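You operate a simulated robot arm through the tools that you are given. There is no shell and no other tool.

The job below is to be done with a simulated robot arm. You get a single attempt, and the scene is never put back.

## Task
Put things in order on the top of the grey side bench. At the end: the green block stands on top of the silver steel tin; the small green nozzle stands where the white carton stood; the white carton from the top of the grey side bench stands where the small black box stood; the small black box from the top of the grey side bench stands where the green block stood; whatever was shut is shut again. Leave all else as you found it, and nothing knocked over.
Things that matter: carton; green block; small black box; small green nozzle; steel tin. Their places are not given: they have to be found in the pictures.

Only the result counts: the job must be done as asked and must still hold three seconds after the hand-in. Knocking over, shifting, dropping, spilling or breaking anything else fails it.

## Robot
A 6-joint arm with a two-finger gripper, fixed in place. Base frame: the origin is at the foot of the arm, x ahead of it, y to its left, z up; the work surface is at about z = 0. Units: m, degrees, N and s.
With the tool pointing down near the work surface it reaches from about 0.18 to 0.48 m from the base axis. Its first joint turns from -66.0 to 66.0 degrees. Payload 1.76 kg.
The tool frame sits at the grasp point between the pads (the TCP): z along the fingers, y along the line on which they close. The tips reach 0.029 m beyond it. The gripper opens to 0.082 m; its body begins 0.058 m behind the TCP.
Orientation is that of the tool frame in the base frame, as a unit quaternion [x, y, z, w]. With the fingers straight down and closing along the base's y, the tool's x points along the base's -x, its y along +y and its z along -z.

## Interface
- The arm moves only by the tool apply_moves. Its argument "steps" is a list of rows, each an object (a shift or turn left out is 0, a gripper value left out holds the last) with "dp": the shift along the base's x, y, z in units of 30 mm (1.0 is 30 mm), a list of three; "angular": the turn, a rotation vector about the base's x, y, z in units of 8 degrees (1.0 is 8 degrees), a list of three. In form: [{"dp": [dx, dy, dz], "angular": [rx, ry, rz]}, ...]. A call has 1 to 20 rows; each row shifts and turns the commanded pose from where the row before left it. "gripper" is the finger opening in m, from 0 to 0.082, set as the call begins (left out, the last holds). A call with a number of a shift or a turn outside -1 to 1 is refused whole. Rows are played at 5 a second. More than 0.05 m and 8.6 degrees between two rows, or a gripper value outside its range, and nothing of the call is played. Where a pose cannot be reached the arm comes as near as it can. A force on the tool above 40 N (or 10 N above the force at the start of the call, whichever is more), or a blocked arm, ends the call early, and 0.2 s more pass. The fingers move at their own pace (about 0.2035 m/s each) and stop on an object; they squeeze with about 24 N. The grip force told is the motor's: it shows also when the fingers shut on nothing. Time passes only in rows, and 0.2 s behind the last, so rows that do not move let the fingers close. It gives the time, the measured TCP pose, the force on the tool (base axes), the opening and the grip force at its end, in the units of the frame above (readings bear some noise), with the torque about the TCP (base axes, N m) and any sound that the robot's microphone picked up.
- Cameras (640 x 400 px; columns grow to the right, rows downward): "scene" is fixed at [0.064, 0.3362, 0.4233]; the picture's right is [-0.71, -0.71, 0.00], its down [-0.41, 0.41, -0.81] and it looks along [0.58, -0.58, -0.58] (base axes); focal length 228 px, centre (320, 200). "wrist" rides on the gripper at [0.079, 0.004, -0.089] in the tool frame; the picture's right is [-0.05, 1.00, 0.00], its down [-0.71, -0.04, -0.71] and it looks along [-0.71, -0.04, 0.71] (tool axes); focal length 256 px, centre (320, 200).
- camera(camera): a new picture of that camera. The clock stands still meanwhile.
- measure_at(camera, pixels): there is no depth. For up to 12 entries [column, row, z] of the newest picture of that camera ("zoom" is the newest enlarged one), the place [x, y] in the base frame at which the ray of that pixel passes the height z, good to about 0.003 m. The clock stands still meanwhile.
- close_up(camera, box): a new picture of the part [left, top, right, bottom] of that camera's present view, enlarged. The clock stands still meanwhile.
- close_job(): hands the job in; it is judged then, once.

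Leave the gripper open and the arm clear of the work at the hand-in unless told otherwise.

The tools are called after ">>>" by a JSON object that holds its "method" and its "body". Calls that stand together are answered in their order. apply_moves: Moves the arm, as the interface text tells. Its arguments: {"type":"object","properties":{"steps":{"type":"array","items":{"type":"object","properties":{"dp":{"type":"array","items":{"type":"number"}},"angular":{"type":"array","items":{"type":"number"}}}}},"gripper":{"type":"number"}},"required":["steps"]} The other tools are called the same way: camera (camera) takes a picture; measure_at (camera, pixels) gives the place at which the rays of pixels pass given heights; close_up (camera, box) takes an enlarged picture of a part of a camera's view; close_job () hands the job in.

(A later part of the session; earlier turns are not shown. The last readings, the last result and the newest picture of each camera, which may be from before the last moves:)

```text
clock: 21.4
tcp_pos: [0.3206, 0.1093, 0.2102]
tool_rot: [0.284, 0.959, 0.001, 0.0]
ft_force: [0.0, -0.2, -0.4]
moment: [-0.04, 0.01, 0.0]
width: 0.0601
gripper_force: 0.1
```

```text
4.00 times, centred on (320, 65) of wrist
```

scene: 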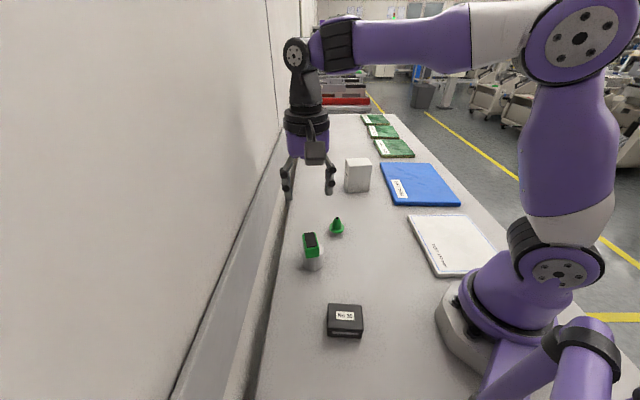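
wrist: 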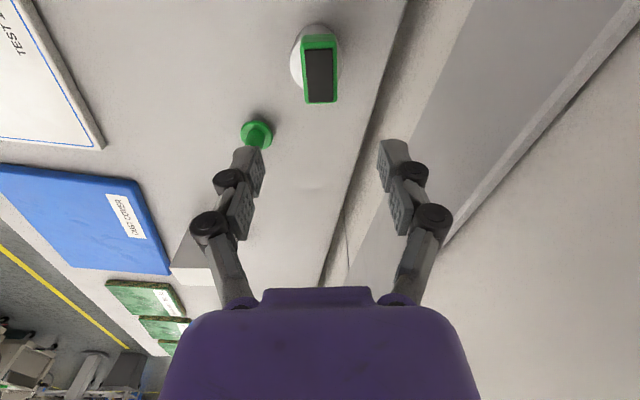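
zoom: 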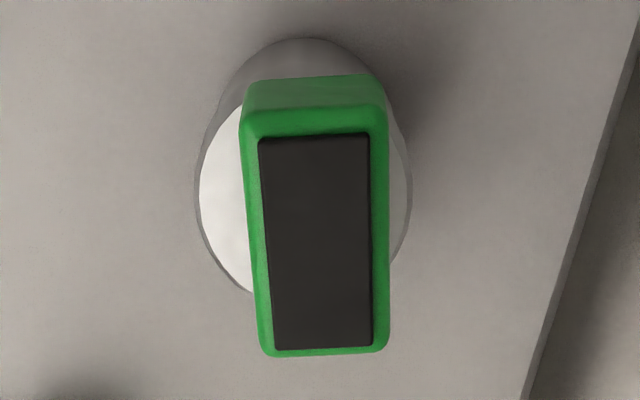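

The block stands steadily on the tin (offset ~2 mm). Next: the black box. I move above it to (0.177, 0.162, 0.21), turning -14° so that the closing line runs along its long side, and look.

>>> {"method": "apply_moves", "body": {"steps": [{"dp": [-0.8, 0.293, 0], "angular": [0, 0, -0.29]}, {"dp": [-0.8, 0.293, 0], "angular": [0, 0, -0.29]}, {"dp": [-0.8, 0.293, 0], "angular": [0, 0, -0.29]}, {"dp": [-0.8, 0.293, 0], "angular": [0, 0, -0.29]}, {"dp": [-0.8, 0.293, 0], "angular": [0, 0, -0.29]}, {"dp": [-0.8, 0.293, 0], "angular": [0, 0, -0.29]}, {"dp": [0, 0, 0]}], "gripper": 0.082}}

>>> {"method": "camera", "body": {"camera": "wrist"}}

>>> {"method": "camera", "body": {"camera": "scene"}}

```text
clock: 23.0
tcp_pos: [0.1762, 0.1618, 0.2111]
tool_rot: [0.399, 0.917, 0.001, 0.0]
ft_force: [0.1, 0.6, -0.3]
moment: [0.0, -0.01, -0.01]
width: 0.0818
gripper_force: 0.1
```

```text
taken
```

wrist: 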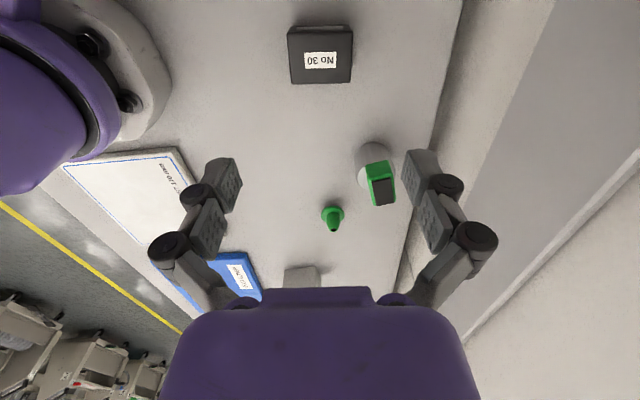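

```text
taken
```

scene: 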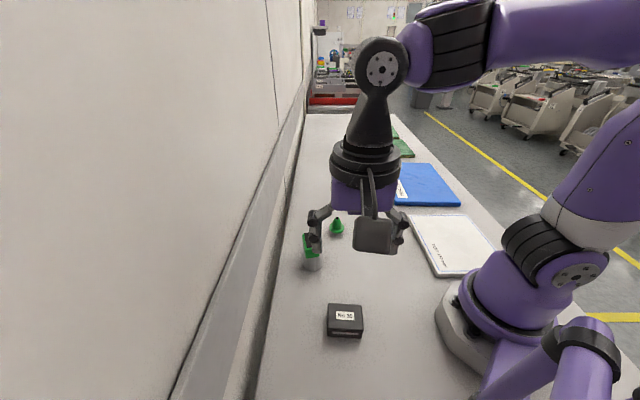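

The box (~320,54) is right under the gripper, sides nearly square to it. I enlarge and measure.

>>> {"method": "close_up", "body": {"camera": "wrist", "box": [272, 10, 368, 100]}}

```text
4.44 times, centred on (320, 55) of wrist
```

zoom: 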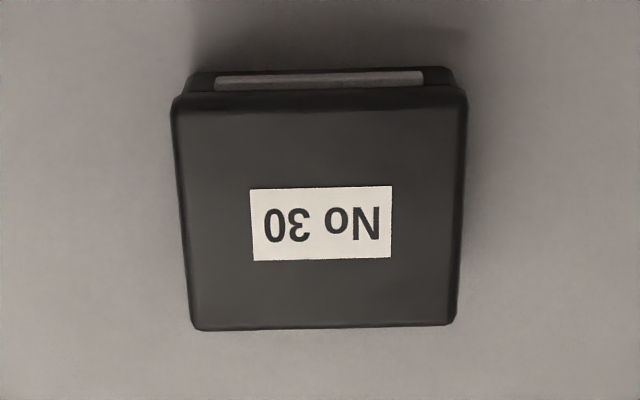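

>>> {"method": "measure_at", "body": {"camera": "zoom", "pixels": [[172, 97, 0.028], [467, 90, 0.028], [459, 320, 0.028], [191, 328, 0.028], [190, 72, 0.0], [455, 68, 0.0], [172, 97, 0.032], [467, 90, 0.032], [459, 320, 0.032], [191, 328, 0.032]]}}

```text
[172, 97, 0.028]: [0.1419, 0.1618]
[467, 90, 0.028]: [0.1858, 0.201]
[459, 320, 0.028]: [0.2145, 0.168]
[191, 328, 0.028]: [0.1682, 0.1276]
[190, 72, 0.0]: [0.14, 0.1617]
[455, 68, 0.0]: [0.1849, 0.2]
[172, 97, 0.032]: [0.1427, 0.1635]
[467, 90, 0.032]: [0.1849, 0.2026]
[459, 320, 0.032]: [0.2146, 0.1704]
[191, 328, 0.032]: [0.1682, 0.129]
```

Box: centre ≈ (0.177, 0.164), 0.060 × 0.044 m, yaw ≈ 42°. I shift by (+0.001,+0.002) and descend to z≈0.065 with the fingers fully open.

>>> {"method": "apply_moves", "body": {"steps": [{"dp": [0.03, 0.07, -0.8]}, {"dp": [0, 0, -0.8]}, {"dp": [0, 0, -0.8]}, {"dp": [0, 0, -0.8]}, {"dp": [0, 0, -0.8]}, {"dp": [0, 0, -0.8]}, {"dp": [0, 0, 0]}], "gripper": 0.082}}

>>> {"method": "camera", "body": {"camera": "wrist"}}

>>> {"method": "camera", "body": {"camera": "scene"}}

```text
clock: 24.6
tcp_pos: [0.1783, 0.164, 0.0657]
tool_rot: [0.398, 0.918, 0.0, 0.0]
ft_force: [0.6, 0.1, -0.5]
moment: [-0.02, 0.0, 0.02]
width: 0.082
gripper_force: 0.1
```

```text
taken
```

wrist: 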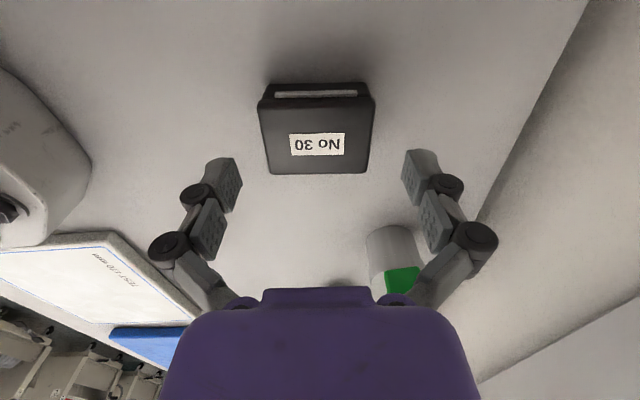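

```text
taken
```

scene: 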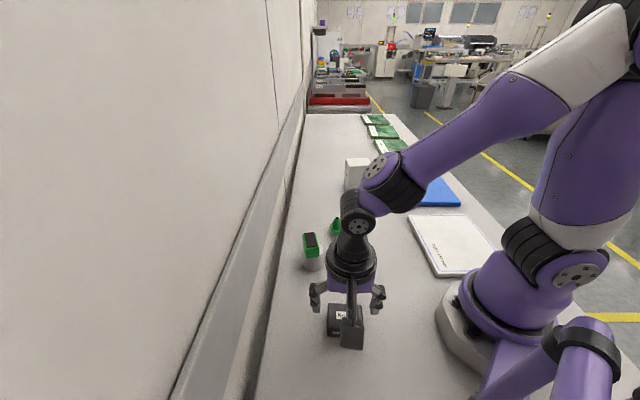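

Box lies between the fingers with clearance on both sides. Descend to z≈0.037.

>>> {"method": "apply_moves", "body": {"steps": [{"dp": [-0.02, -0.02, -0.32]}, {"dp": [0, 0, -0.32]}, {"dp": [0, 0, -0.32]}, {"dp": [0, 0, 0]}]}}

>>> {"method": "camera", "body": {"camera": "wrist"}}

>>> {"method": "close_up", "body": {"camera": "scene", "box": [290, 270, 410, 360]}}

```text
clock: 25.6
tcp_pos: [0.1775, 0.164, 0.0375]
tool_rot: [0.398, 0.918, 0.001, 0.0]
ft_force: [-0.2, 0.1, -0.6]
moment: [0.0, -0.03, 0.0]
width: 0.0822
gripper_force: 0.2
```

```text
taken
```

wrist: 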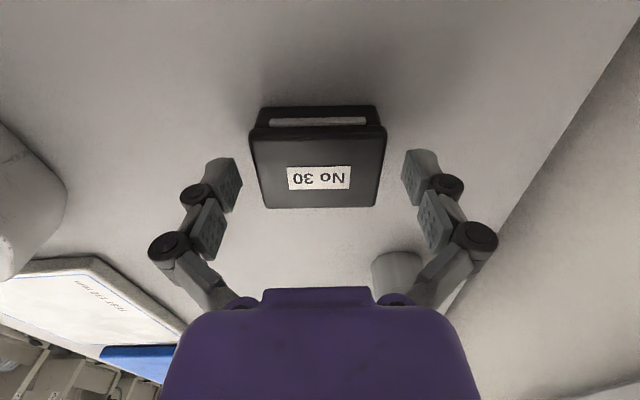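

```text
4.44 times, centred on (350, 315) of scene
```

zoom: 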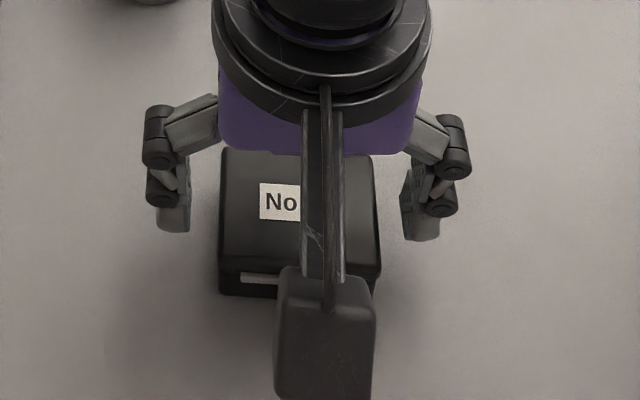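

Box is well centred between the pads. Close the gripper.

>>> {"method": "apply_moves", "body": {"steps": [{"dp": [0, 0, 0]}, {"dp": [0, 0, 0]}, {"dp": [0, 0, 0]}], "gripper": 0.04}}

>>> {"method": "close_up", "body": {"camera": "wrist", "box": [220, 80, 420, 230]}}

>>> {"method": "close_up", "body": {"camera": "scene", "box": [310, 290, 390, 350]}}

```text
clock: 26.4
tcp_pos: [0.1758, 0.1635, 0.0392]
tool_rot: [0.398, 0.917, 0.002, 0.0]
ft_force: [0.3, -0.6, 0.3]
moment: [0.05, -0.07, -0.01]
width: 0.0591
gripper_force: 24.2
```

```text
2.67 times, centred on (320, 155) of wrist
```

zoom: 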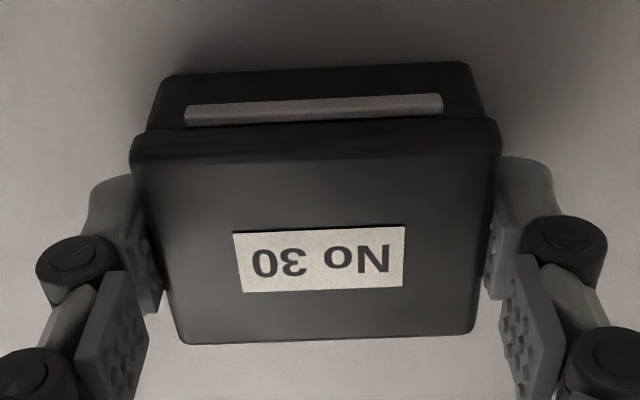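

```text
6.67 times, centred on (350, 320) of scene
```

zoom: 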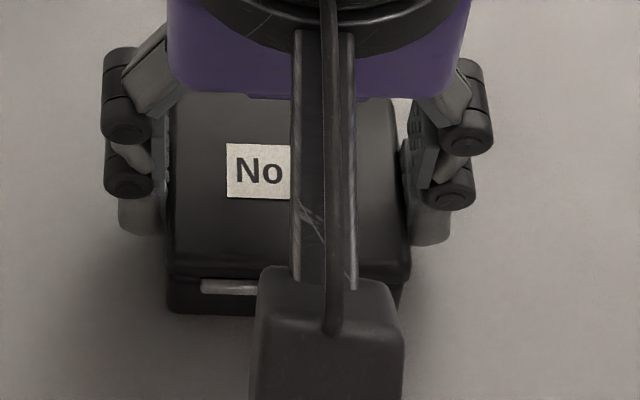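

Gripped at 0.059 m. I lift slowly by about 12 mm and look whether lid and body rise together.

>>> {"method": "apply_moves", "body": {"steps": [{"dp": [0, 0, 0.1]}, {"dp": [0, 0, 0.15]}, {"dp": [0, 0, 0.15]}, {"dp": [0, 0, 0]}]}}

>>> {"method": "close_up", "body": {"camera": "wrist", "box": [220, 80, 420, 230]}}

>>> {"method": "close_up", "body": {"camera": "scene", "box": [310, 290, 390, 350]}}

```text
clock: 27.4
tcp_pos: [0.1771, 0.1623, 0.0506]
tool_rot: [0.398, 0.918, 0.0, 0.0]
ft_force: [0.5, -0.2, -1.2]
moment: [-0.01, 0.01, -0.01]
width: 0.0591
gripper_force: 24.2
```

```text
2.67 times, centred on (320, 155) of wrist
```

zoom: 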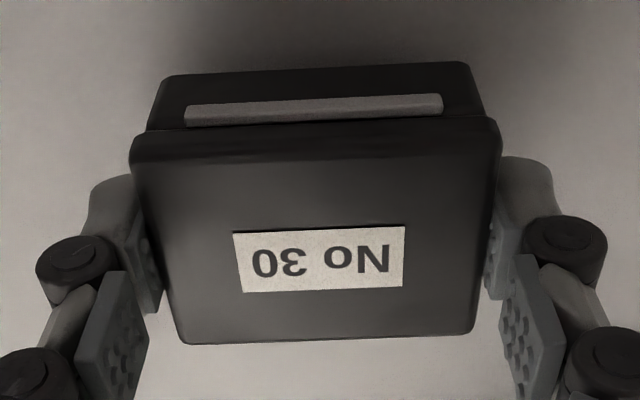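

```text
6.67 times, centred on (350, 320) of scene
```

zoom: 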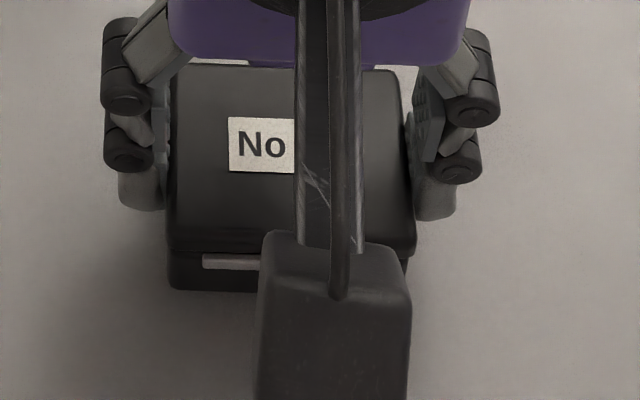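

Lid and body rise together. I measure the lid's corners (top now at ≈0.041) to know the box's offset from the TCP.

>>> {"method": "measure_at", "body": {"camera": "wrist", "pixels": [[249, 136, 0.041], [387.5, 131, 0.041], [378.5, 205, 0.041], [269, 208.5, 0.041], [249, 136, 0.041], [387.5, 131, 0.041], [378.5, 205, 0.041], [269, 208.5, 0.041]]}}

```text
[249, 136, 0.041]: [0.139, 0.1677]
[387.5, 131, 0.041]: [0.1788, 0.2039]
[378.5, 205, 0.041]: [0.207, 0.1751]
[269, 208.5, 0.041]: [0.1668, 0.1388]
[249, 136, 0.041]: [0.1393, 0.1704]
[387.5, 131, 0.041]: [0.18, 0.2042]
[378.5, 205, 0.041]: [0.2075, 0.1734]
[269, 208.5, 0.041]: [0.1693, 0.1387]
```

>>> {"method": "measure_at", "body": {"camera": "wrist", "pixels": [[260, 110, 0.0114], [376.5, 104, 0.0114], [260, 110, 0.0114], [376.5, 104, 0.0114], [249, 136, 0.035], [387.5, 131, 0.035], [378.5, 205, 0.035], [269, 208.5, 0.035], [249, 136, 0.032], [387.5, 131, 0.032], [378.5, 205, 0.032], [269, 208.5, 0.032]]}}

```text
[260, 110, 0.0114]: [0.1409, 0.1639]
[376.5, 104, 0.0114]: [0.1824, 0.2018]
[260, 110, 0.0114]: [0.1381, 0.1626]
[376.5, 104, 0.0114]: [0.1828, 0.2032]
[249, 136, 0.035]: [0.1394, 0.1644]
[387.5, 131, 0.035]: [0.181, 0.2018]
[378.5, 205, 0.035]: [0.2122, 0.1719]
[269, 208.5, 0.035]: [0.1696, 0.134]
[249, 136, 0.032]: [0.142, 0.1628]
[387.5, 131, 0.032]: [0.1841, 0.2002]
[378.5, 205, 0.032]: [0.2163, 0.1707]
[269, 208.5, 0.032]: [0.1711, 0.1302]
```

Box centre ≈ 3.5 mm toward the camera side of the TCP. Now I lift to z≈0.15 and carry it level to the block's former place; TCP target (0.393,-0.107), turning +14°.

>>> {"method": "apply_moves", "body": {"steps": [{"dp": [0, 0, 0.6]}, {"dp": [0, 0, 0.9]}, {"dp": [0, 0, 0.9]}, {"dp": [0, 0, 0.9]}, {"dp": [0.3, -0.4, 0], "angular": [0, 0, 0.15]}, {"dp": [0.654, -0.816, 0], "angular": [0, 0, 0.16]}, {"dp": [0.654, -0.816, 0], "angular": [0, 0, 0.16]}, {"dp": [0.654, -0.816, 0], "angular": [0, 0, 0.16]}, {"dp": [0.654, -0.816, 0], "angular": [0, 0, 0.16]}, {"dp": [0.654, -0.816, 0], "angular": [0, 0, 0.16]}, {"dp": [0.654, -0.816, 0], "angular": [0, 0, 0.16]}, {"dp": [0.654, -0.816, 0], "angular": [0, 0, 0.16]}, {"dp": [0.654, -0.816, 0], "angular": [0, 0, 0.16]}, {"dp": [0.654, -0.816, 0], "angular": [0, 0, 0.16]}, {"dp": [0.654, -0.816, 0], "angular": [0, 0, 0.16]}, {"dp": [0.354, -0.416, 0]}, {"dp": [0, 0, 0]}, {"dp": [0, 0, 0]}]}}

>>> {"method": "camera", "body": {"camera": "wrist"}}

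>>> {"method": "camera", "body": {"camera": "scene"}}

```text
clock: 31.2
tcp_pos: [0.3916, -0.1069, 0.149]
tool_rot: [0.283, 0.959, 0.0, 0.0]
ft_force: [0.6, -0.6, -0.7]
moment: [-0.01, 0.02, 0.0]
width: 0.059
gripper_force: 23.8
```

```text
taken
```

wrist: 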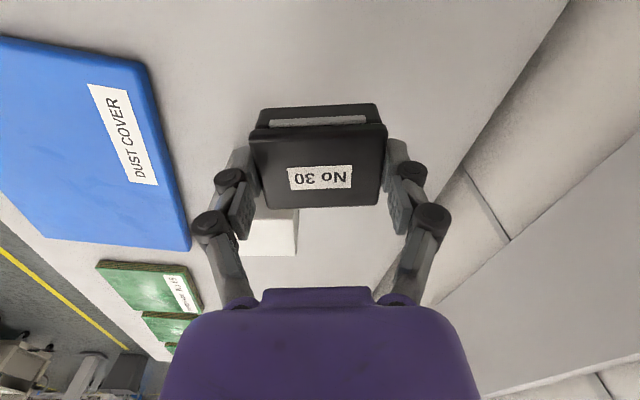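

```text
taken
```

scene: 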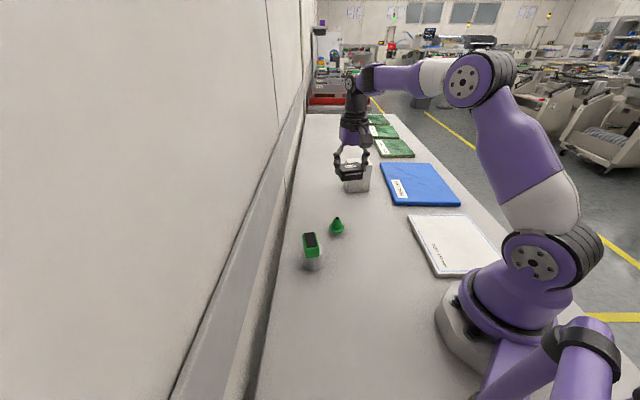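

Lid is still shut. I descend to z≈0.045, a few mm above contact.

>>> {"method": "apply_moves", "body": {"steps": [{"dp": [0.03, 0, -0.8]}, {"dp": [0, 0, -0.8]}, {"dp": [0, 0, -0.8]}, {"dp": [0, 0, -0.6]}, {"dp": [0, 0, -0.45]}, {"dp": [0, 0, 0]}, {"dp": [0, 0, 0]}]}}

>>> {"method": "camera", "body": {"camera": "wrist"}}

>>> {"method": "close_up", "body": {"camera": "scene", "box": [290, 150, 410, 240]}}

```text
clock: 32.8
tcp_pos: [0.3929, -0.107, 0.0463]
tool_rot: [0.284, 0.959, 0.001, 0.0]
ft_force: [-0.7, -0.9, -0.7]
moment: [0.0, 0.0, -0.02]
width: 0.0591
gripper_force: 24.3
```

```text
taken
```

wrist: 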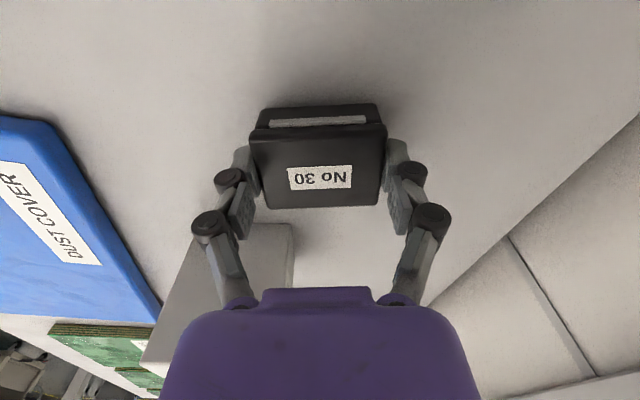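

```text
4.44 times, centred on (350, 195) of scene
```

zoom: 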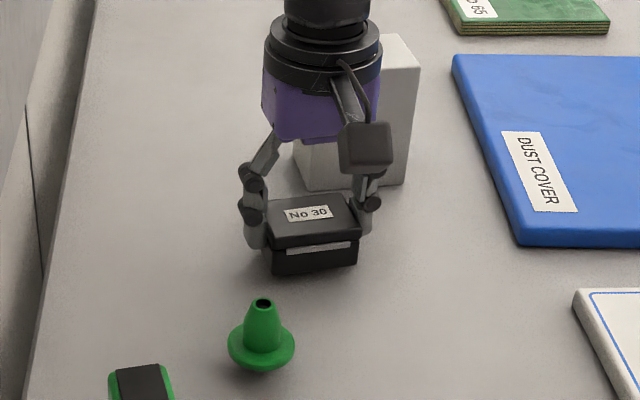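

Lower in small steps to contact.

>>> {"method": "apply_moves", "body": {"steps": [{"dp": [0, 0, -0.06]}, {"dp": [0, 0, -0.06]}, {"dp": [0, 0, -0.04]}, {"dp": [0, 0, 0]}]}}

```text
clock: 33.8
tcp_pos: [0.3933, -0.108, 0.0398]
tool_rot: [0.283, 0.959, 0.0, 0.001]
ft_force: [1.6, -0.4, -1.3]
moment: [-0.01, 0.0, -0.02]
width: 0.0593
gripper_force: 23.3
```

>>> {"method": "apply_moves", "body": {"steps": [{"dp": [0, 0, -0.035]}, {"dp": [0, 0, 0]}]}}

```text
clock: 34.4
tcp_pos: [0.3941, -0.1062, 0.0394]
tool_rot: [0.284, 0.959, 0.001, 0.0]
ft_force: [-0.2, 0.1, -1.4]
moment: [-0.02, -0.01, 0.05]
width: 0.0591
gripper_force: 24.3
```

>>> {"method": "apply_moves", "body": {"steps": [{"dp": [0, 0, -0.035]}, {"dp": [0, 0, 0]}]}}

```text
clock: 35.0
tcp_pos: [0.394, -0.106, 0.0375]
tool_rot: [0.283, 0.959, 0.001, 0.0]
ft_force: [0.1, 0.4, -0.1]
moment: [0.01, 0.01, 0.04]
width: 0.0593
gripper_force: 24.0
```

Force has gone from -1.3 to about 0: nearly touching. One more small step.

>>> {"method": "apply_moves", "body": {"steps": [{"dp": [0, 0, -0.02]}, {"dp": [0, 0, 0]}]}}

```text
clock: 35.6
tcp_pos: [0.3929, -0.1062, 0.0376]
tool_rot: [0.283, 0.959, 0.001, 0.0]
ft_force: [-2.0, 1.6, 6.0]
moment: [0.12, -0.01, 0.03]
width: 0.0592
gripper_force: 23.7
```

Contact (6 N). Open the fingers to release the box.

>>> {"method": "apply_moves", "body": {"steps": [{"dp": [0, 0, 0]}, {"dp": [0, 0, 0]}], "gripper": 0.082}}

>>> {"method": "close_up", "body": {"camera": "wrist", "box": [220, 80, 420, 230]}}

>>> {"method": "close_up", "body": {"camera": "scene", "box": [290, 150, 410, 240]}}

```text
clock: 36.2
tcp_pos: [0.3933, -0.106, 0.0384]
tool_rot: [0.284, 0.959, 0.001, 0.0]
ft_force: [-1.4, -0.4, 0.1]
moment: [0.02, -0.01, -0.04]
width: 0.0819
gripper_force: 0.0
```

```text
2.67 times, centred on (320, 155) of wrist
```

zoom: 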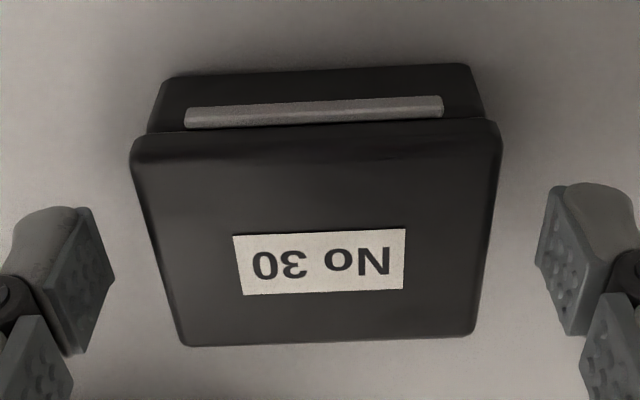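

```text
4.44 times, centred on (350, 195) of scene
```

zoom: 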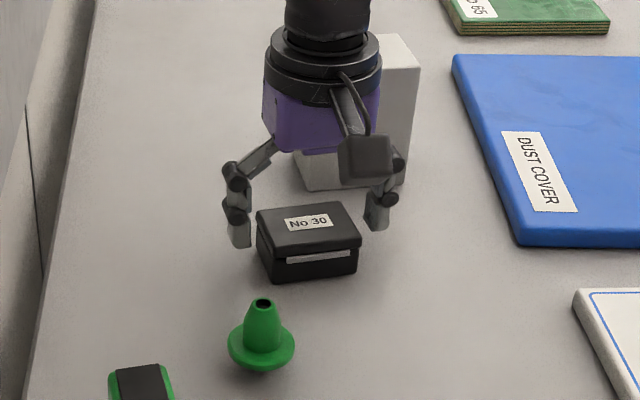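

Box stands with the lid shut. I rise straight up to z≈0.21.

>>> {"method": "apply_moves", "body": {"steps": [{"dp": [0, 0, 0.4]}, {"dp": [0, 0, 0.9]}, {"dp": [0, 0, 0.9]}, {"dp": [0, 0, 0.9]}, {"dp": [0, 0, 0.9]}, {"dp": [0, 0, 0.9]}, {"dp": [0, 0, 0.8]}, {"dp": [0, 0, 0]}]}}

>>> {"method": "camera", "body": {"camera": "wrist"}}

```text
clock: 38.0
tcp_pos: [0.394, -0.1059, 0.2083]
tool_rot: [0.284, 0.959, 0.0, 0.0]
ft_force: [1.1, 0.0, 0.9]
moment: [0.01, 0.0, 0.04]
width: 0.0821
gripper_force: 0.1
```

```text
taken
```

wrist: 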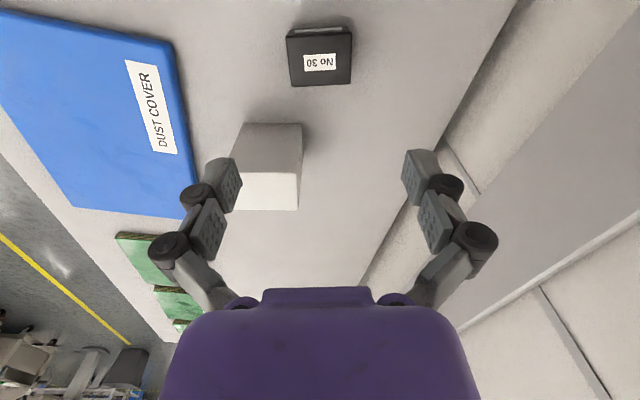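

I measure where the box now stands (lid corners at z≈0.027, base front edge z=0), and get an enlarged view for the carton.

>>> {"method": "close_up", "body": {"camera": "wrist", "box": [264, 10, 376, 100]}}

```text
4.44 times, centred on (320, 55) of wrist
```

zoom: 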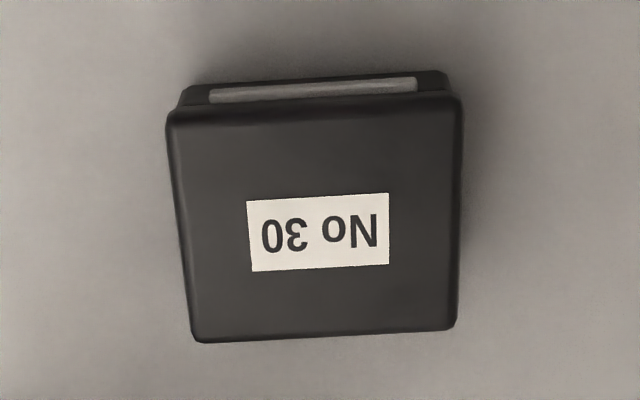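

>>> {"method": "measure_at", "body": {"camera": "zoom", "pixels": [[167, 112, 0.027], [461, 97, 0.027], [456, 328, 0.027], [194, 342, 0.027], [184, 86, 0.0], [447, 71, 0.0], [167, 112, 0.027], [461, 97, 0.027], [456, 328, 0.027], [194, 342, 0.027], [184, 86, 0.0], [447, 71, 0.0]]}}

```text
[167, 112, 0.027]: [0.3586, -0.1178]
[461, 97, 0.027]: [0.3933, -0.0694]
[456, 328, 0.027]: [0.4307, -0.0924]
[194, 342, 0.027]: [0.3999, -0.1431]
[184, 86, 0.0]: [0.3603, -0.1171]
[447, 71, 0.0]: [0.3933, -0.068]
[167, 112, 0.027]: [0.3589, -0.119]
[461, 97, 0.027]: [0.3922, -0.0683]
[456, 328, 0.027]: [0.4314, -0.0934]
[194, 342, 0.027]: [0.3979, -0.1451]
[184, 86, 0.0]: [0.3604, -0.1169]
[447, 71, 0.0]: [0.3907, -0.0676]
```

Box centre now ≈ (0.395,-0.105), within ~4 mm of the block's former centre, lid shut. Next the carton: I go over it at (0.4465,-0.2155, 0.21) to test the reach and measure it from above.

>>> {"method": "apply_moves", "body": {"steps": [{"dp": [0.4375, -0.9125, 0], "angular": [0, 0, -0.094]}, {"dp": [0.4375, -0.9125, 0], "angular": [0, 0, -0.094]}, {"dp": [0.4375, -0.9125, 0], "angular": [0, 0, -0.094]}, {"dp": [0.4375, -0.9125, 0], "angular": [0, 0, -0.094]}, {"dp": [0, 0, 0]}, {"dp": [0, 0, 0]}], "gripper": 0.082}}

>>> {"method": "camera", "body": {"camera": "wrist"}}

>>> {"method": "camera", "body": {"camera": "scene"}}

```text
clock: 39.4
tcp_pos: [0.4026, -0.1974, 0.1941]
tool_rot: [0.307, 0.952, 0.001, 0.0]
ft_force: [-0.2, -0.4, 0.0]
moment: [0.01, -0.01, -0.01]
width: 0.0818
gripper_force: 0.1
out of reach, approached as far as the arm can: row 2, 3, 4
```

```text
taken
```

wrist: 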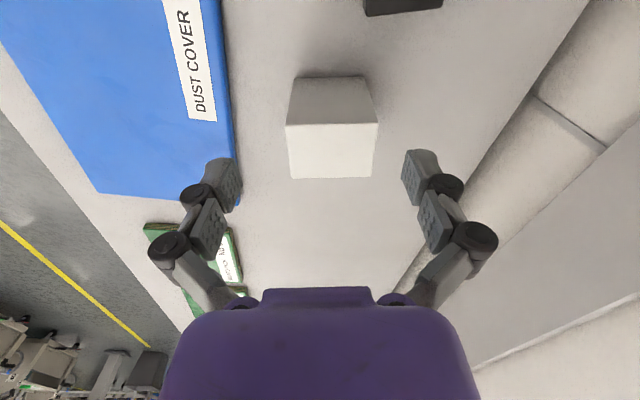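

```text
taken
```

scene: 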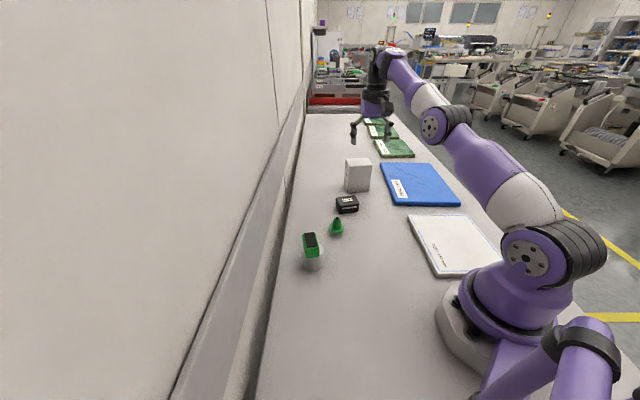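

With the tool straight down the arm cannot reach the carton (stopped at r≈0.448 at this height). I will tilt the tool outward about its closing axis (fingers leaning away from the base); the pads stay parallel to the carton's sides. First I back up a bit to see from where the commands count.

>>> {"method": "apply_moves", "body": {"steps": [{"dp": [-0.5, 0.3, 0]}, {"dp": [-0.5, 0.3, 0]}, {"dp": [0, 0, 0]}]}}

```text
clock: 40.2
tcp_pos: [0.3716, -0.1787, 0.194]
tool_rot: [0.309, 0.951, 0.001, 0.001]
ft_force: [0.0, 0.1, -0.6]
moment: [0.01, 0.01, 0.0]
width: 0.0819
gripper_force: 0.2
```

Commands count from the reached pose, good. Now tilt 16° outward in two rows.

>>> {"method": "apply_moves", "body": {"steps": [{"dp": [0, 0, 0], "angular": [-0.588, -0.809, 0]}, {"dp": [0, 0, 0], "angular": [-0.588, -0.809, 0]}, {"dp": [0, 0, 0]}]}}

>>> {"method": "camera", "body": {"camera": "wrist"}}

>>> {"method": "camera", "body": {"camera": "scene"}}

```text
clock: 41.0
tcp_pos: [0.3718, -0.1781, 0.1942]
tool_rot: [0.305, 0.942, -0.043, 0.133]
ft_force: [0.6, 0.1, 0.2]
moment: [0.01, 0.01, 0.01]
width: 0.0817
gripper_force: 0.1
```

```text
taken
```

wrist: 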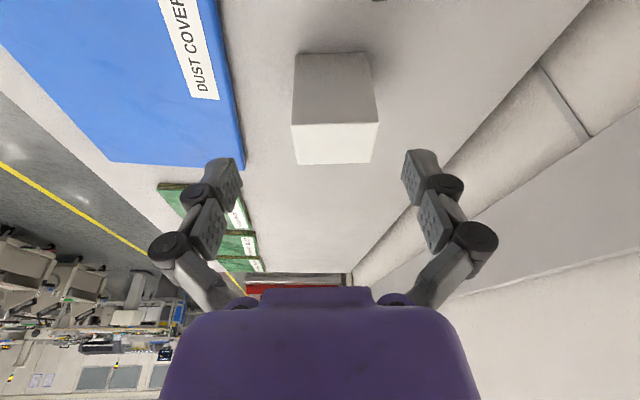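

```text
taken
```

scene: 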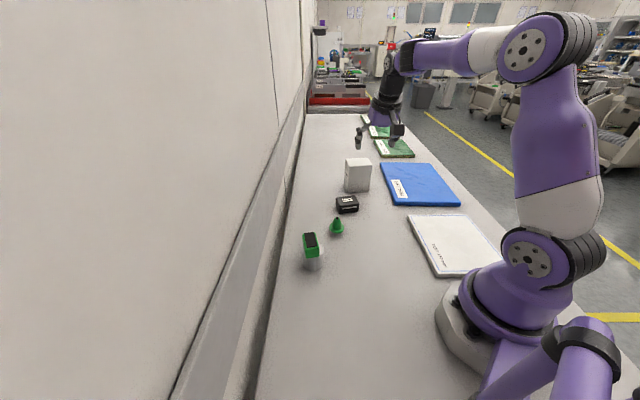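

The tilt worked. I move over the carton at z≈0.16.

>>> {"method": "apply_moves", "body": {"steps": [{"dp": [0.62, -0.31, -0.28]}, {"dp": [0.62, -0.31, -0.28]}, {"dp": [0.62, -0.31, -0.28]}, {"dp": [0.62, -0.31, -0.28]}, {"dp": [0, 0, 0]}, {"dp": [0, 0, 0]}]}}

>>> {"method": "camera", "body": {"camera": "wrist"}}

>>> {"method": "close_up", "body": {"camera": "scene", "box": [300, 110, 420, 220]}}

```text
clock: 42.4
tcp_pos: [0.4443, -0.2151, 0.1605]
tool_rot: [0.305, 0.942, -0.042, 0.132]
ft_force: [-0.8, -0.4, 0.1]
moment: [0.03, -0.01, 0.0]
width: 0.0818
gripper_force: 0.0
```

```text
taken
```

wrist: 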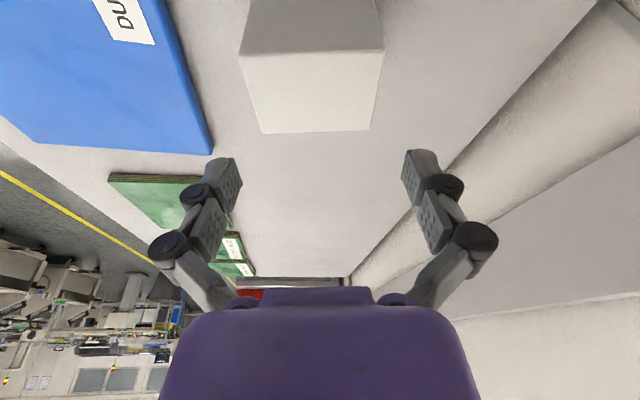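

```text
3.64 times, centred on (360, 165) of scene
```

zoom: 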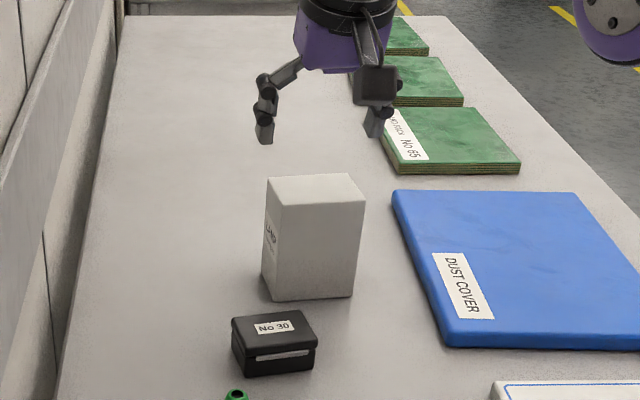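

I reached (0.444,-0.215,0.160) with the tilt. Carton top corners: near (240,54)-(384,50), far (264,134)-(370,131). I measure them at z=0.1.

>>> {"method": "close_up", "body": {"camera": "wrist", "box": [220, 0, 420, 150]}}

```text
2.67 times, centred on (320, 75) of wrist
```

zoom: 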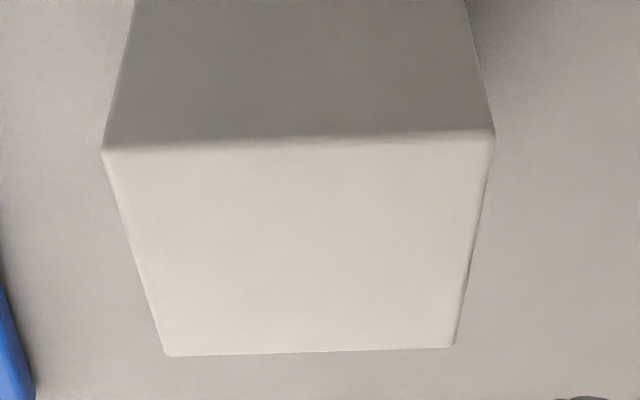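

>>> {"method": "measure_at", "body": {"camera": "zoom", "pixels": [[103, 149, 0.1], [493, 134, 0.1], [454, 347, 0.1], [168, 355, 0.1], [103, 149, 0.1], [493, 134, 0.1], [454, 347, 0.1], [168, 355, 0.1]]}}

```text
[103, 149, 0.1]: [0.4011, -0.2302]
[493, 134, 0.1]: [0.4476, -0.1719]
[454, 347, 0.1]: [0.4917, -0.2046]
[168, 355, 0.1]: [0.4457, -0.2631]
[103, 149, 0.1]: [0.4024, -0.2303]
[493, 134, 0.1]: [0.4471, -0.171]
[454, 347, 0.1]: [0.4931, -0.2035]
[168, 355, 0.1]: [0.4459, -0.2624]
```

By comparing with how gripped objects appeared centred (col ≈318 near, ≈324 far), the carton is about 3 mm off toward the left finger. It is ~0.073 m wide, so clearance is only ~4 mm a side; I centre by (+0.0008,-0.0046) and descend to z≈0.14, tips still above the carton top.

>>> {"method": "apply_moves", "body": {"steps": [{"dp": [0.03, -0.15, -0.35]}, {"dp": [0, 0, -0.35]}, {"dp": [0, 0, 0]}, {"dp": [0, 0, 0]}], "gripper": 0.082}}

>>> {"method": "camera", "body": {"camera": "wrist"}}

>>> {"method": "close_up", "body": {"camera": "wrist", "box": [200, 30, 440, 180]}}

```text
clock: 43.4
tcp_pos: [0.4457, -0.2216, 0.1393]
tool_rot: [0.305, 0.942, -0.043, 0.132]
ft_force: [0.5, 0.0, 0.7]
moment: [0.04, 0.01, 0.02]
width: 0.082
gripper_force: 0.0
```

```text
taken
```

wrist: 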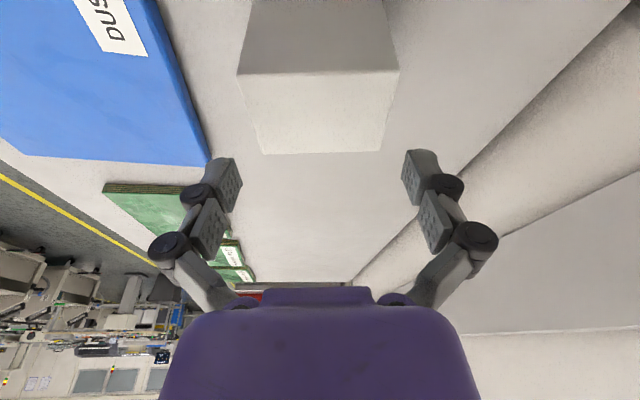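

```text
2.67 times, centred on (320, 105) of wrist
```

zoom: 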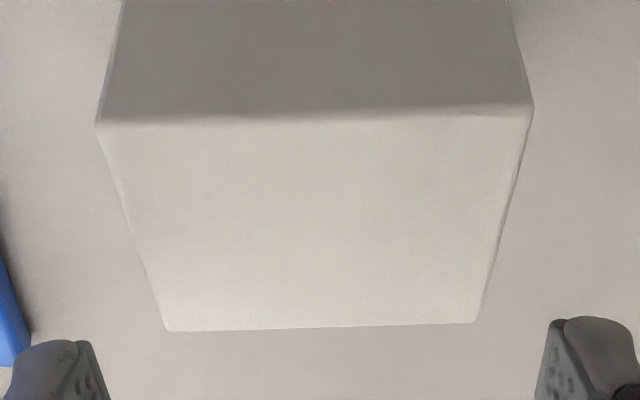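

Width now reads 0.0733 m; it is centred within ~1 mm and aligned. I nudge (-0.002,+0.001) and descend to z≈0.115 so the tips straddle the carton's top.

>>> {"method": "apply_moves", "body": {"steps": [{"dp": [-0.06, 0.03, -0.2]}, {"dp": [0, 0, -0.2]}, {"dp": [0, 0, -0.2]}, {"dp": [0, 0, -0.2]}, {"dp": [0, 0, 0]}]}}

>>> {"method": "camera", "body": {"camera": "wrist"}}

>>> {"method": "close_up", "body": {"camera": "scene", "box": [310, 120, 410, 210]}}

```text
clock: 44.6
tcp_pos: [0.4456, -0.2199, 0.114]
tool_rot: [0.305, 0.942, -0.043, 0.132]
ft_force: [0.4, 0.1, -0.2]
moment: [-0.02, 0.02, 0.02]
width: 0.0821
gripper_force: 0.0
```

```text
taken
```

wrist: 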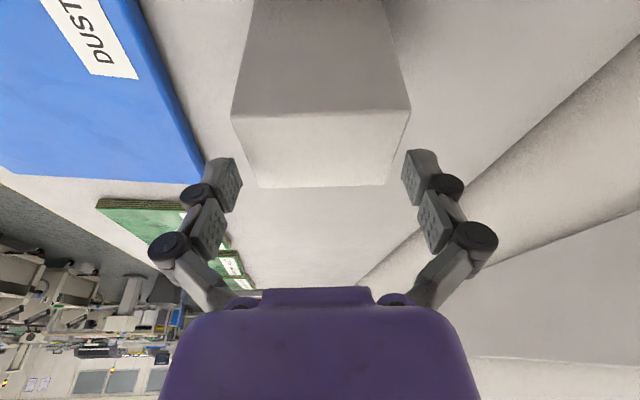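

```text
4.44 times, centred on (360, 165) of scene
```

zoom: 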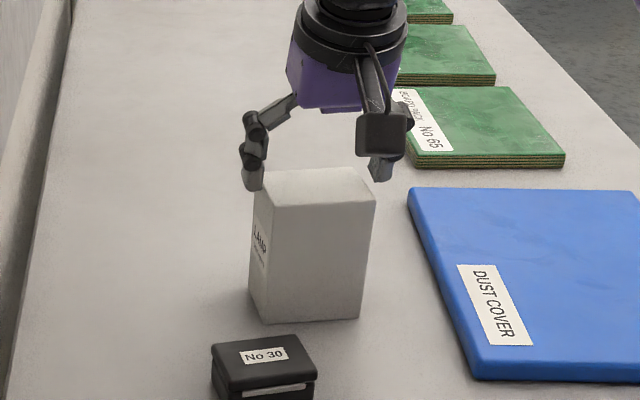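

No contact. The fingers straddle the carton top. Continue to z≈0.080.

>>> {"method": "apply_moves", "body": {"steps": [{"dp": [0, 0, -0.28]}, {"dp": [0, 0, -0.28]}, {"dp": [0, 0, -0.28]}, {"dp": [0, 0, -0.28]}, {"dp": [0, 0, 0]}]}}

>>> {"method": "camera", "body": {"camera": "wrist"}}

>>> {"method": "close_up", "body": {"camera": "scene", "box": [310, 120, 410, 210]}}

```text
clock: 45.8
tcp_pos: [0.4437, -0.219, 0.0818]
tool_rot: [0.306, 0.942, -0.044, 0.132]
ft_force: [-0.2, 0.3, 0.1]
moment: [0.02, 0.0, -0.02]
width: 0.0822
gripper_force: 0.0
```

```text
taken
```

wrist: 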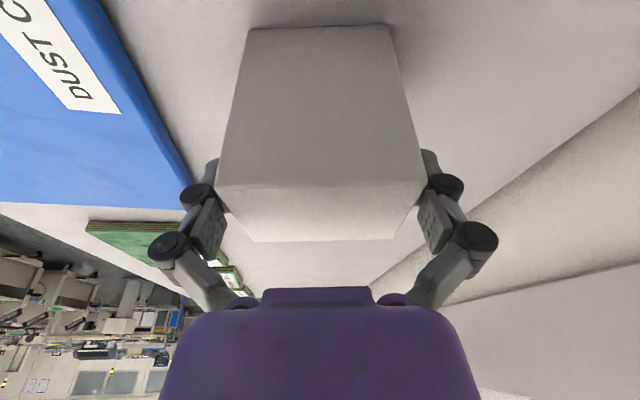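

```text
4.44 times, centred on (360, 165) of scene
```

zoom: 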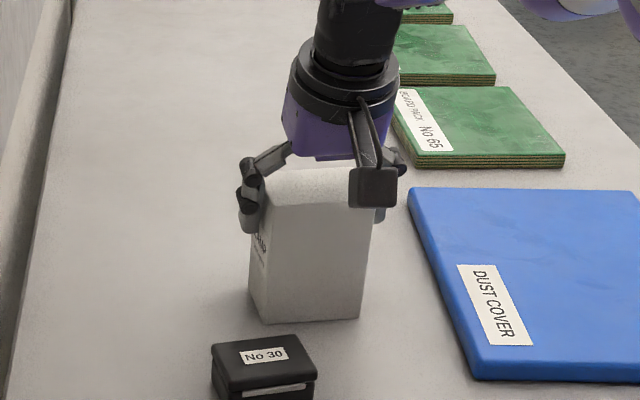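

The carton is between the pads, no contact force. Close the gripper.

>>> {"method": "apply_moves", "body": {"steps": [{"dp": [0, 0, 0]}, {"dp": [0, 0, 0]}, {"dp": [0, 0, 0]}], "gripper": 0.055}}

>>> {"method": "camera", "body": {"camera": "wrist"}}

```text
clock: 46.6
tcp_pos: [0.4447, -0.2185, 0.0839]
tool_rot: [0.305, 0.942, -0.043, 0.134]
ft_force: [-0.5, 1.5, 11.6]
moment: [0.17, 0.1, -0.03]
width: 0.0743
gripper_force: 24.3
```

```text
taken
```

wrist: 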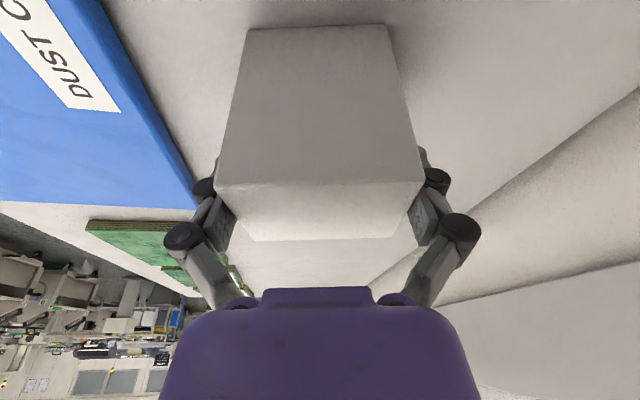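

Gripped at 0.074 m. Lift gently by 25 mm.

>>> {"method": "apply_moves", "body": {"steps": [{"dp": [0, 0, 0.15]}, {"dp": [0, 0, 0.3]}, {"dp": [0, 0, 0.4]}, {"dp": [0, 0, 0]}]}}

>>> {"method": "close_up", "body": {"camera": "scene", "box": [310, 120, 410, 210]}}

>>> {"method": "camera", "body": {"camera": "wrist"}}

```text
clock: 47.6
tcp_pos: [0.4447, -0.2202, 0.1083]
tool_rot: [0.306, 0.942, -0.043, 0.132]
ft_force: [-0.5, 0.3, -1.6]
moment: [-0.05, 0.0, 0.0]
width: 0.0746
gripper_force: 24.2
```

```text
4.44 times, centred on (360, 165) of scene
```

zoom: 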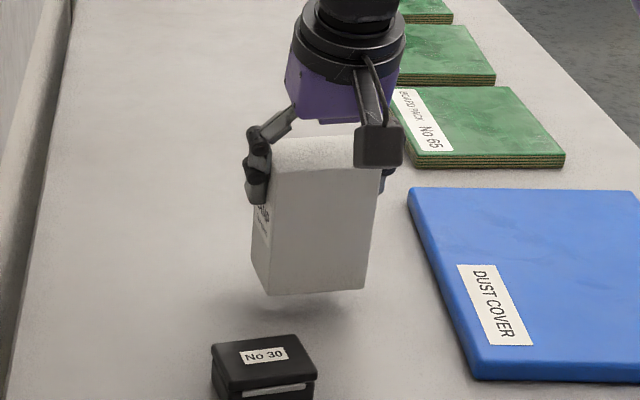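

```text
taken
```

wrist: 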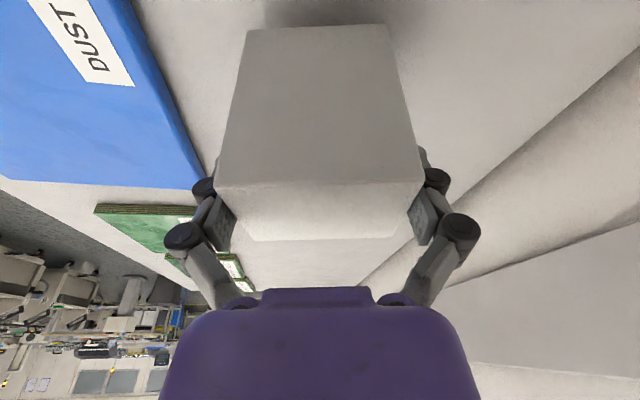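

Carton is held firmly and did not slip. I lift to z≈0.15, then carry it inward and leftward with z rising to ≈0.19 (carton bottom ≈0.106, above everything on the way), turning -11°.

>>> {"method": "apply_moves", "body": {"steps": [{"dp": [0, 0, 0.5]}, {"dp": [0, 0, 0.9]}, {"dp": [-0.32, 0.46, 0.3]}, {"dp": [-0.638, 0.914, 0.35], "angular": [0, 0, -0.1]}, {"dp": [-0.638, 0.914, 0.35], "angular": [0, 0, -0.1]}, {"dp": [-0.638, 0.914, 0.33], "angular": [0, 0, -0.1]}, {"dp": [-0.638, 0.914, 0], "angular": [0, 0, -0.1]}, {"dp": [-0.638, 0.914, 0], "angular": [0, 0, -0.1]}, {"dp": [-0.32, 0.46, 0], "angular": [0, 0, -0.1]}, {"dp": [0, 0, 0]}]}}

>>> {"method": "camera", "body": {"camera": "scene"}}

>>> {"method": "camera", "body": {"camera": "wrist"}}

```text
clock: 49.8
tcp_pos: [0.3278, -0.0554, 0.1894]
tool_rot: [0.345, 0.928, -0.047, 0.13]
ft_force: [0.3, 0.4, -0.9]
moment: [0.0, 0.01, -0.01]
width: 0.0744
gripper_force: 23.9
```

```text
taken
```

scene: 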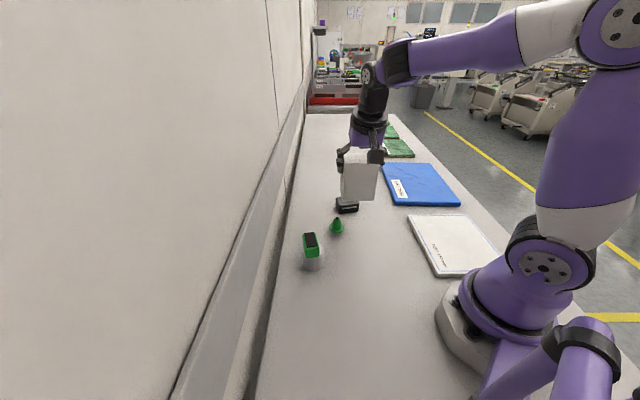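

```text
taken
```

wrist: 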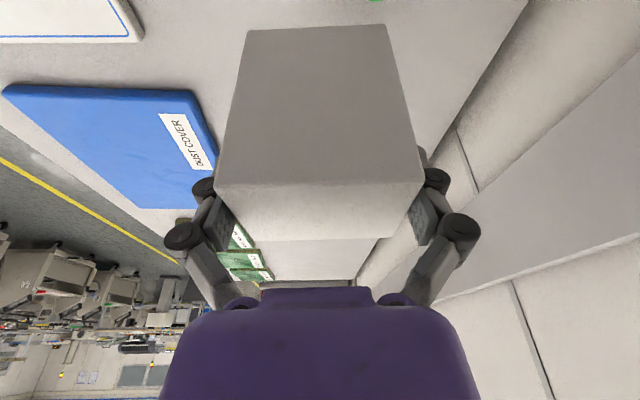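

Steady. Continue to above the black box's former place (0.177, 0.164) at z≈0.19.

>>> {"method": "apply_moves", "body": {"steps": [{"dp": [-0.315, 0.457, 0], "angular": [0, 0, -0.05]}, {"dp": [-0.629, 0.914, 0], "angular": [0, 0, -0.1]}, {"dp": [-0.629, 0.914, 0], "angular": [0, 0, -0.1]}, {"dp": [-0.629, 0.914, 0], "angular": [0, 0, -0.1]}, {"dp": [-0.629, 0.914, 0], "angular": [0, 0, -0.1]}, {"dp": [-0.629, 0.914, 0], "angular": [0, 0, -0.1]}, {"dp": [-0.629, 0.914, 0], "angular": [0, 0, -0.1]}, {"dp": [-0.629, 0.914, 0], "angular": [0, 0, -0.1]}, {"dp": [-0.315, 0.457, 0], "angular": [0, 0, -0.03]}, {"dp": [0, 0, 0]}, {"dp": [0, 0, 0]}]}}

>>> {"method": "camera", "body": {"camera": "scene"}}

>>> {"method": "camera", "body": {"camera": "wrist"}}

```text
clock: 52.2
tcp_pos: [0.1799, 0.165, 0.1889]
tool_rot: [0.395, 0.908, -0.055, 0.127]
ft_force: [0.9, 0.0, -1.5]
moment: [0.0, 0.0, 0.0]
width: 0.0744
gripper_force: 23.7
```

```text
taken
```

scene: 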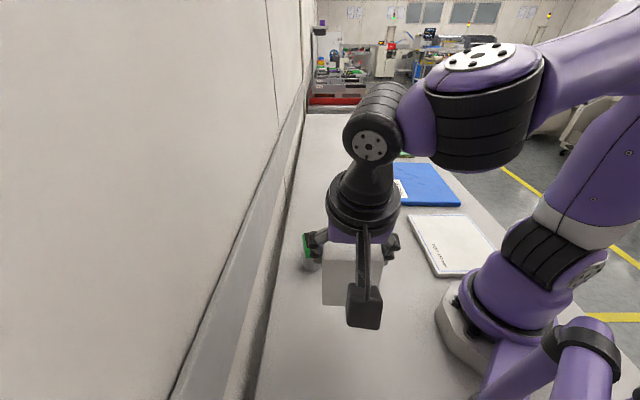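

```text
taken
```

wrist: 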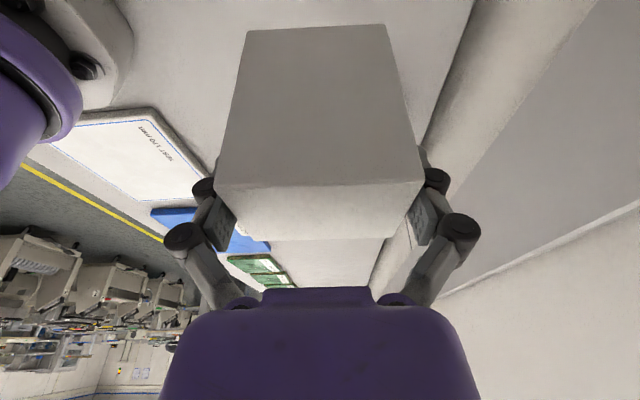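

Tilt is unchanged (15.9°). I correct by (-0.003,-0.001) and descend to z≈0.092 (carton bottom about 8 mm up).

>>> {"method": "apply_moves", "body": {"steps": [{"dp": [-0.1, -0.03, -0.5]}, {"dp": [0, 0, -0.8]}, {"dp": [0, 0, -0.8]}, {"dp": [0, 0, -0.7]}, {"dp": [0, 0, -0.43]}, {"dp": [0, 0, 0]}, {"dp": [0, 0, 0]}]}}

>>> {"method": "camera", "body": {"camera": "scene"}}

>>> {"method": "camera", "body": {"camera": "wrist"}}

```text
clock: 53.8
tcp_pos: [0.1755, 0.164, 0.0931]
tool_rot: [0.394, 0.908, -0.056, 0.128]
ft_force: [-0.1, -0.4, -0.3]
moment: [0.04, -0.02, 0.0]
width: 0.0739
gripper_force: 23.8
```

```text
taken
```

scene: 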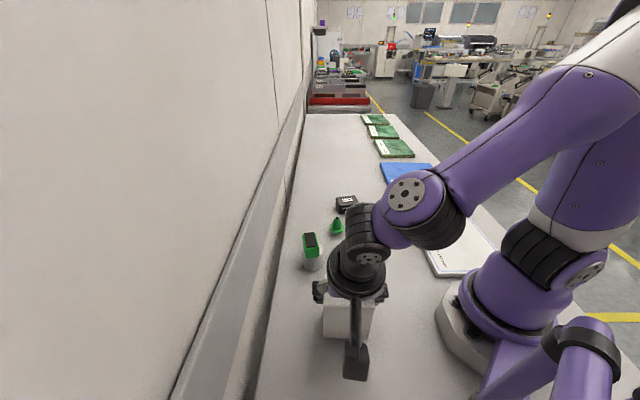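

```text
taken
```

wrist: 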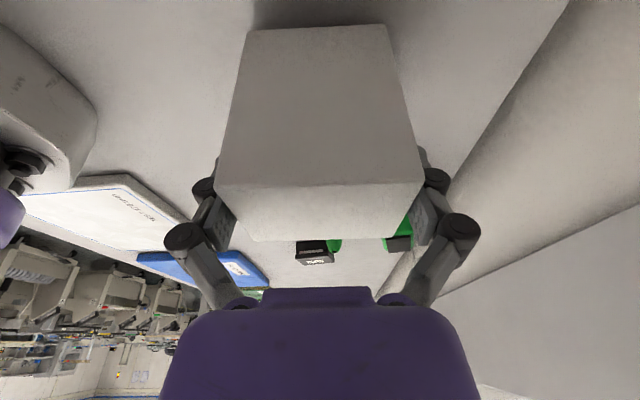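

Lower in ~2 mm steps.

>>> {"method": "apply_moves", "body": {"steps": [{"dp": [0.02, 0, -0.07]}, {"dp": [0, 0, -0.07]}, {"dp": [0, 0, -0.07]}, {"dp": [0, 0, -0.04]}, {"dp": [0, 0, 0]}]}}

```text
clock: 55.0
tcp_pos: [0.1762, 0.1629, 0.0852]
tool_rot: [0.395, 0.908, -0.056, 0.128]
ft_force: [-0.3, 0.8, -1.3]
moment: [-0.01, 0.03, -0.01]
width: 0.0743
gripper_force: 24.1
```

>>> {"method": "apply_moves", "body": {"steps": [{"dp": [0, 0, -0.04]}, {"dp": [0, 0, 0]}]}}

```text
clock: 55.6
tcp_pos: [0.1769, 0.1623, 0.0849]
tool_rot: [0.395, 0.908, -0.055, 0.129]
ft_force: [-0.2, -0.3, -0.1]
moment: [-0.01, 0.01, 0.01]
width: 0.074
gripper_force: 23.4
```

>>> {"method": "apply_moves", "body": {"steps": [{"dp": [0, 0, -0.03]}, {"dp": [0, 0, 0]}]}}

```text
clock: 56.2
tcp_pos: [0.1771, 0.1622, 0.083]
tool_rot: [0.396, 0.908, -0.056, 0.129]
ft_force: [1.4, 0.0, -0.7]
moment: [-0.03, 0.03, 0.01]
width: 0.0742
gripper_force: 23.5
```

>>> {"method": "apply_moves", "body": {"steps": [{"dp": [0, 0, -0.03]}, {"dp": [0, 0, 0]}]}}

```text
clock: 56.8
tcp_pos: [0.1776, 0.1639, 0.0833]
tool_rot: [0.395, 0.908, -0.056, 0.128]
ft_force: [-3.4, -2.4, 13.2]
moment: [-0.14, 0.07, -0.11]
width: 0.0745
gripper_force: 23.9
```

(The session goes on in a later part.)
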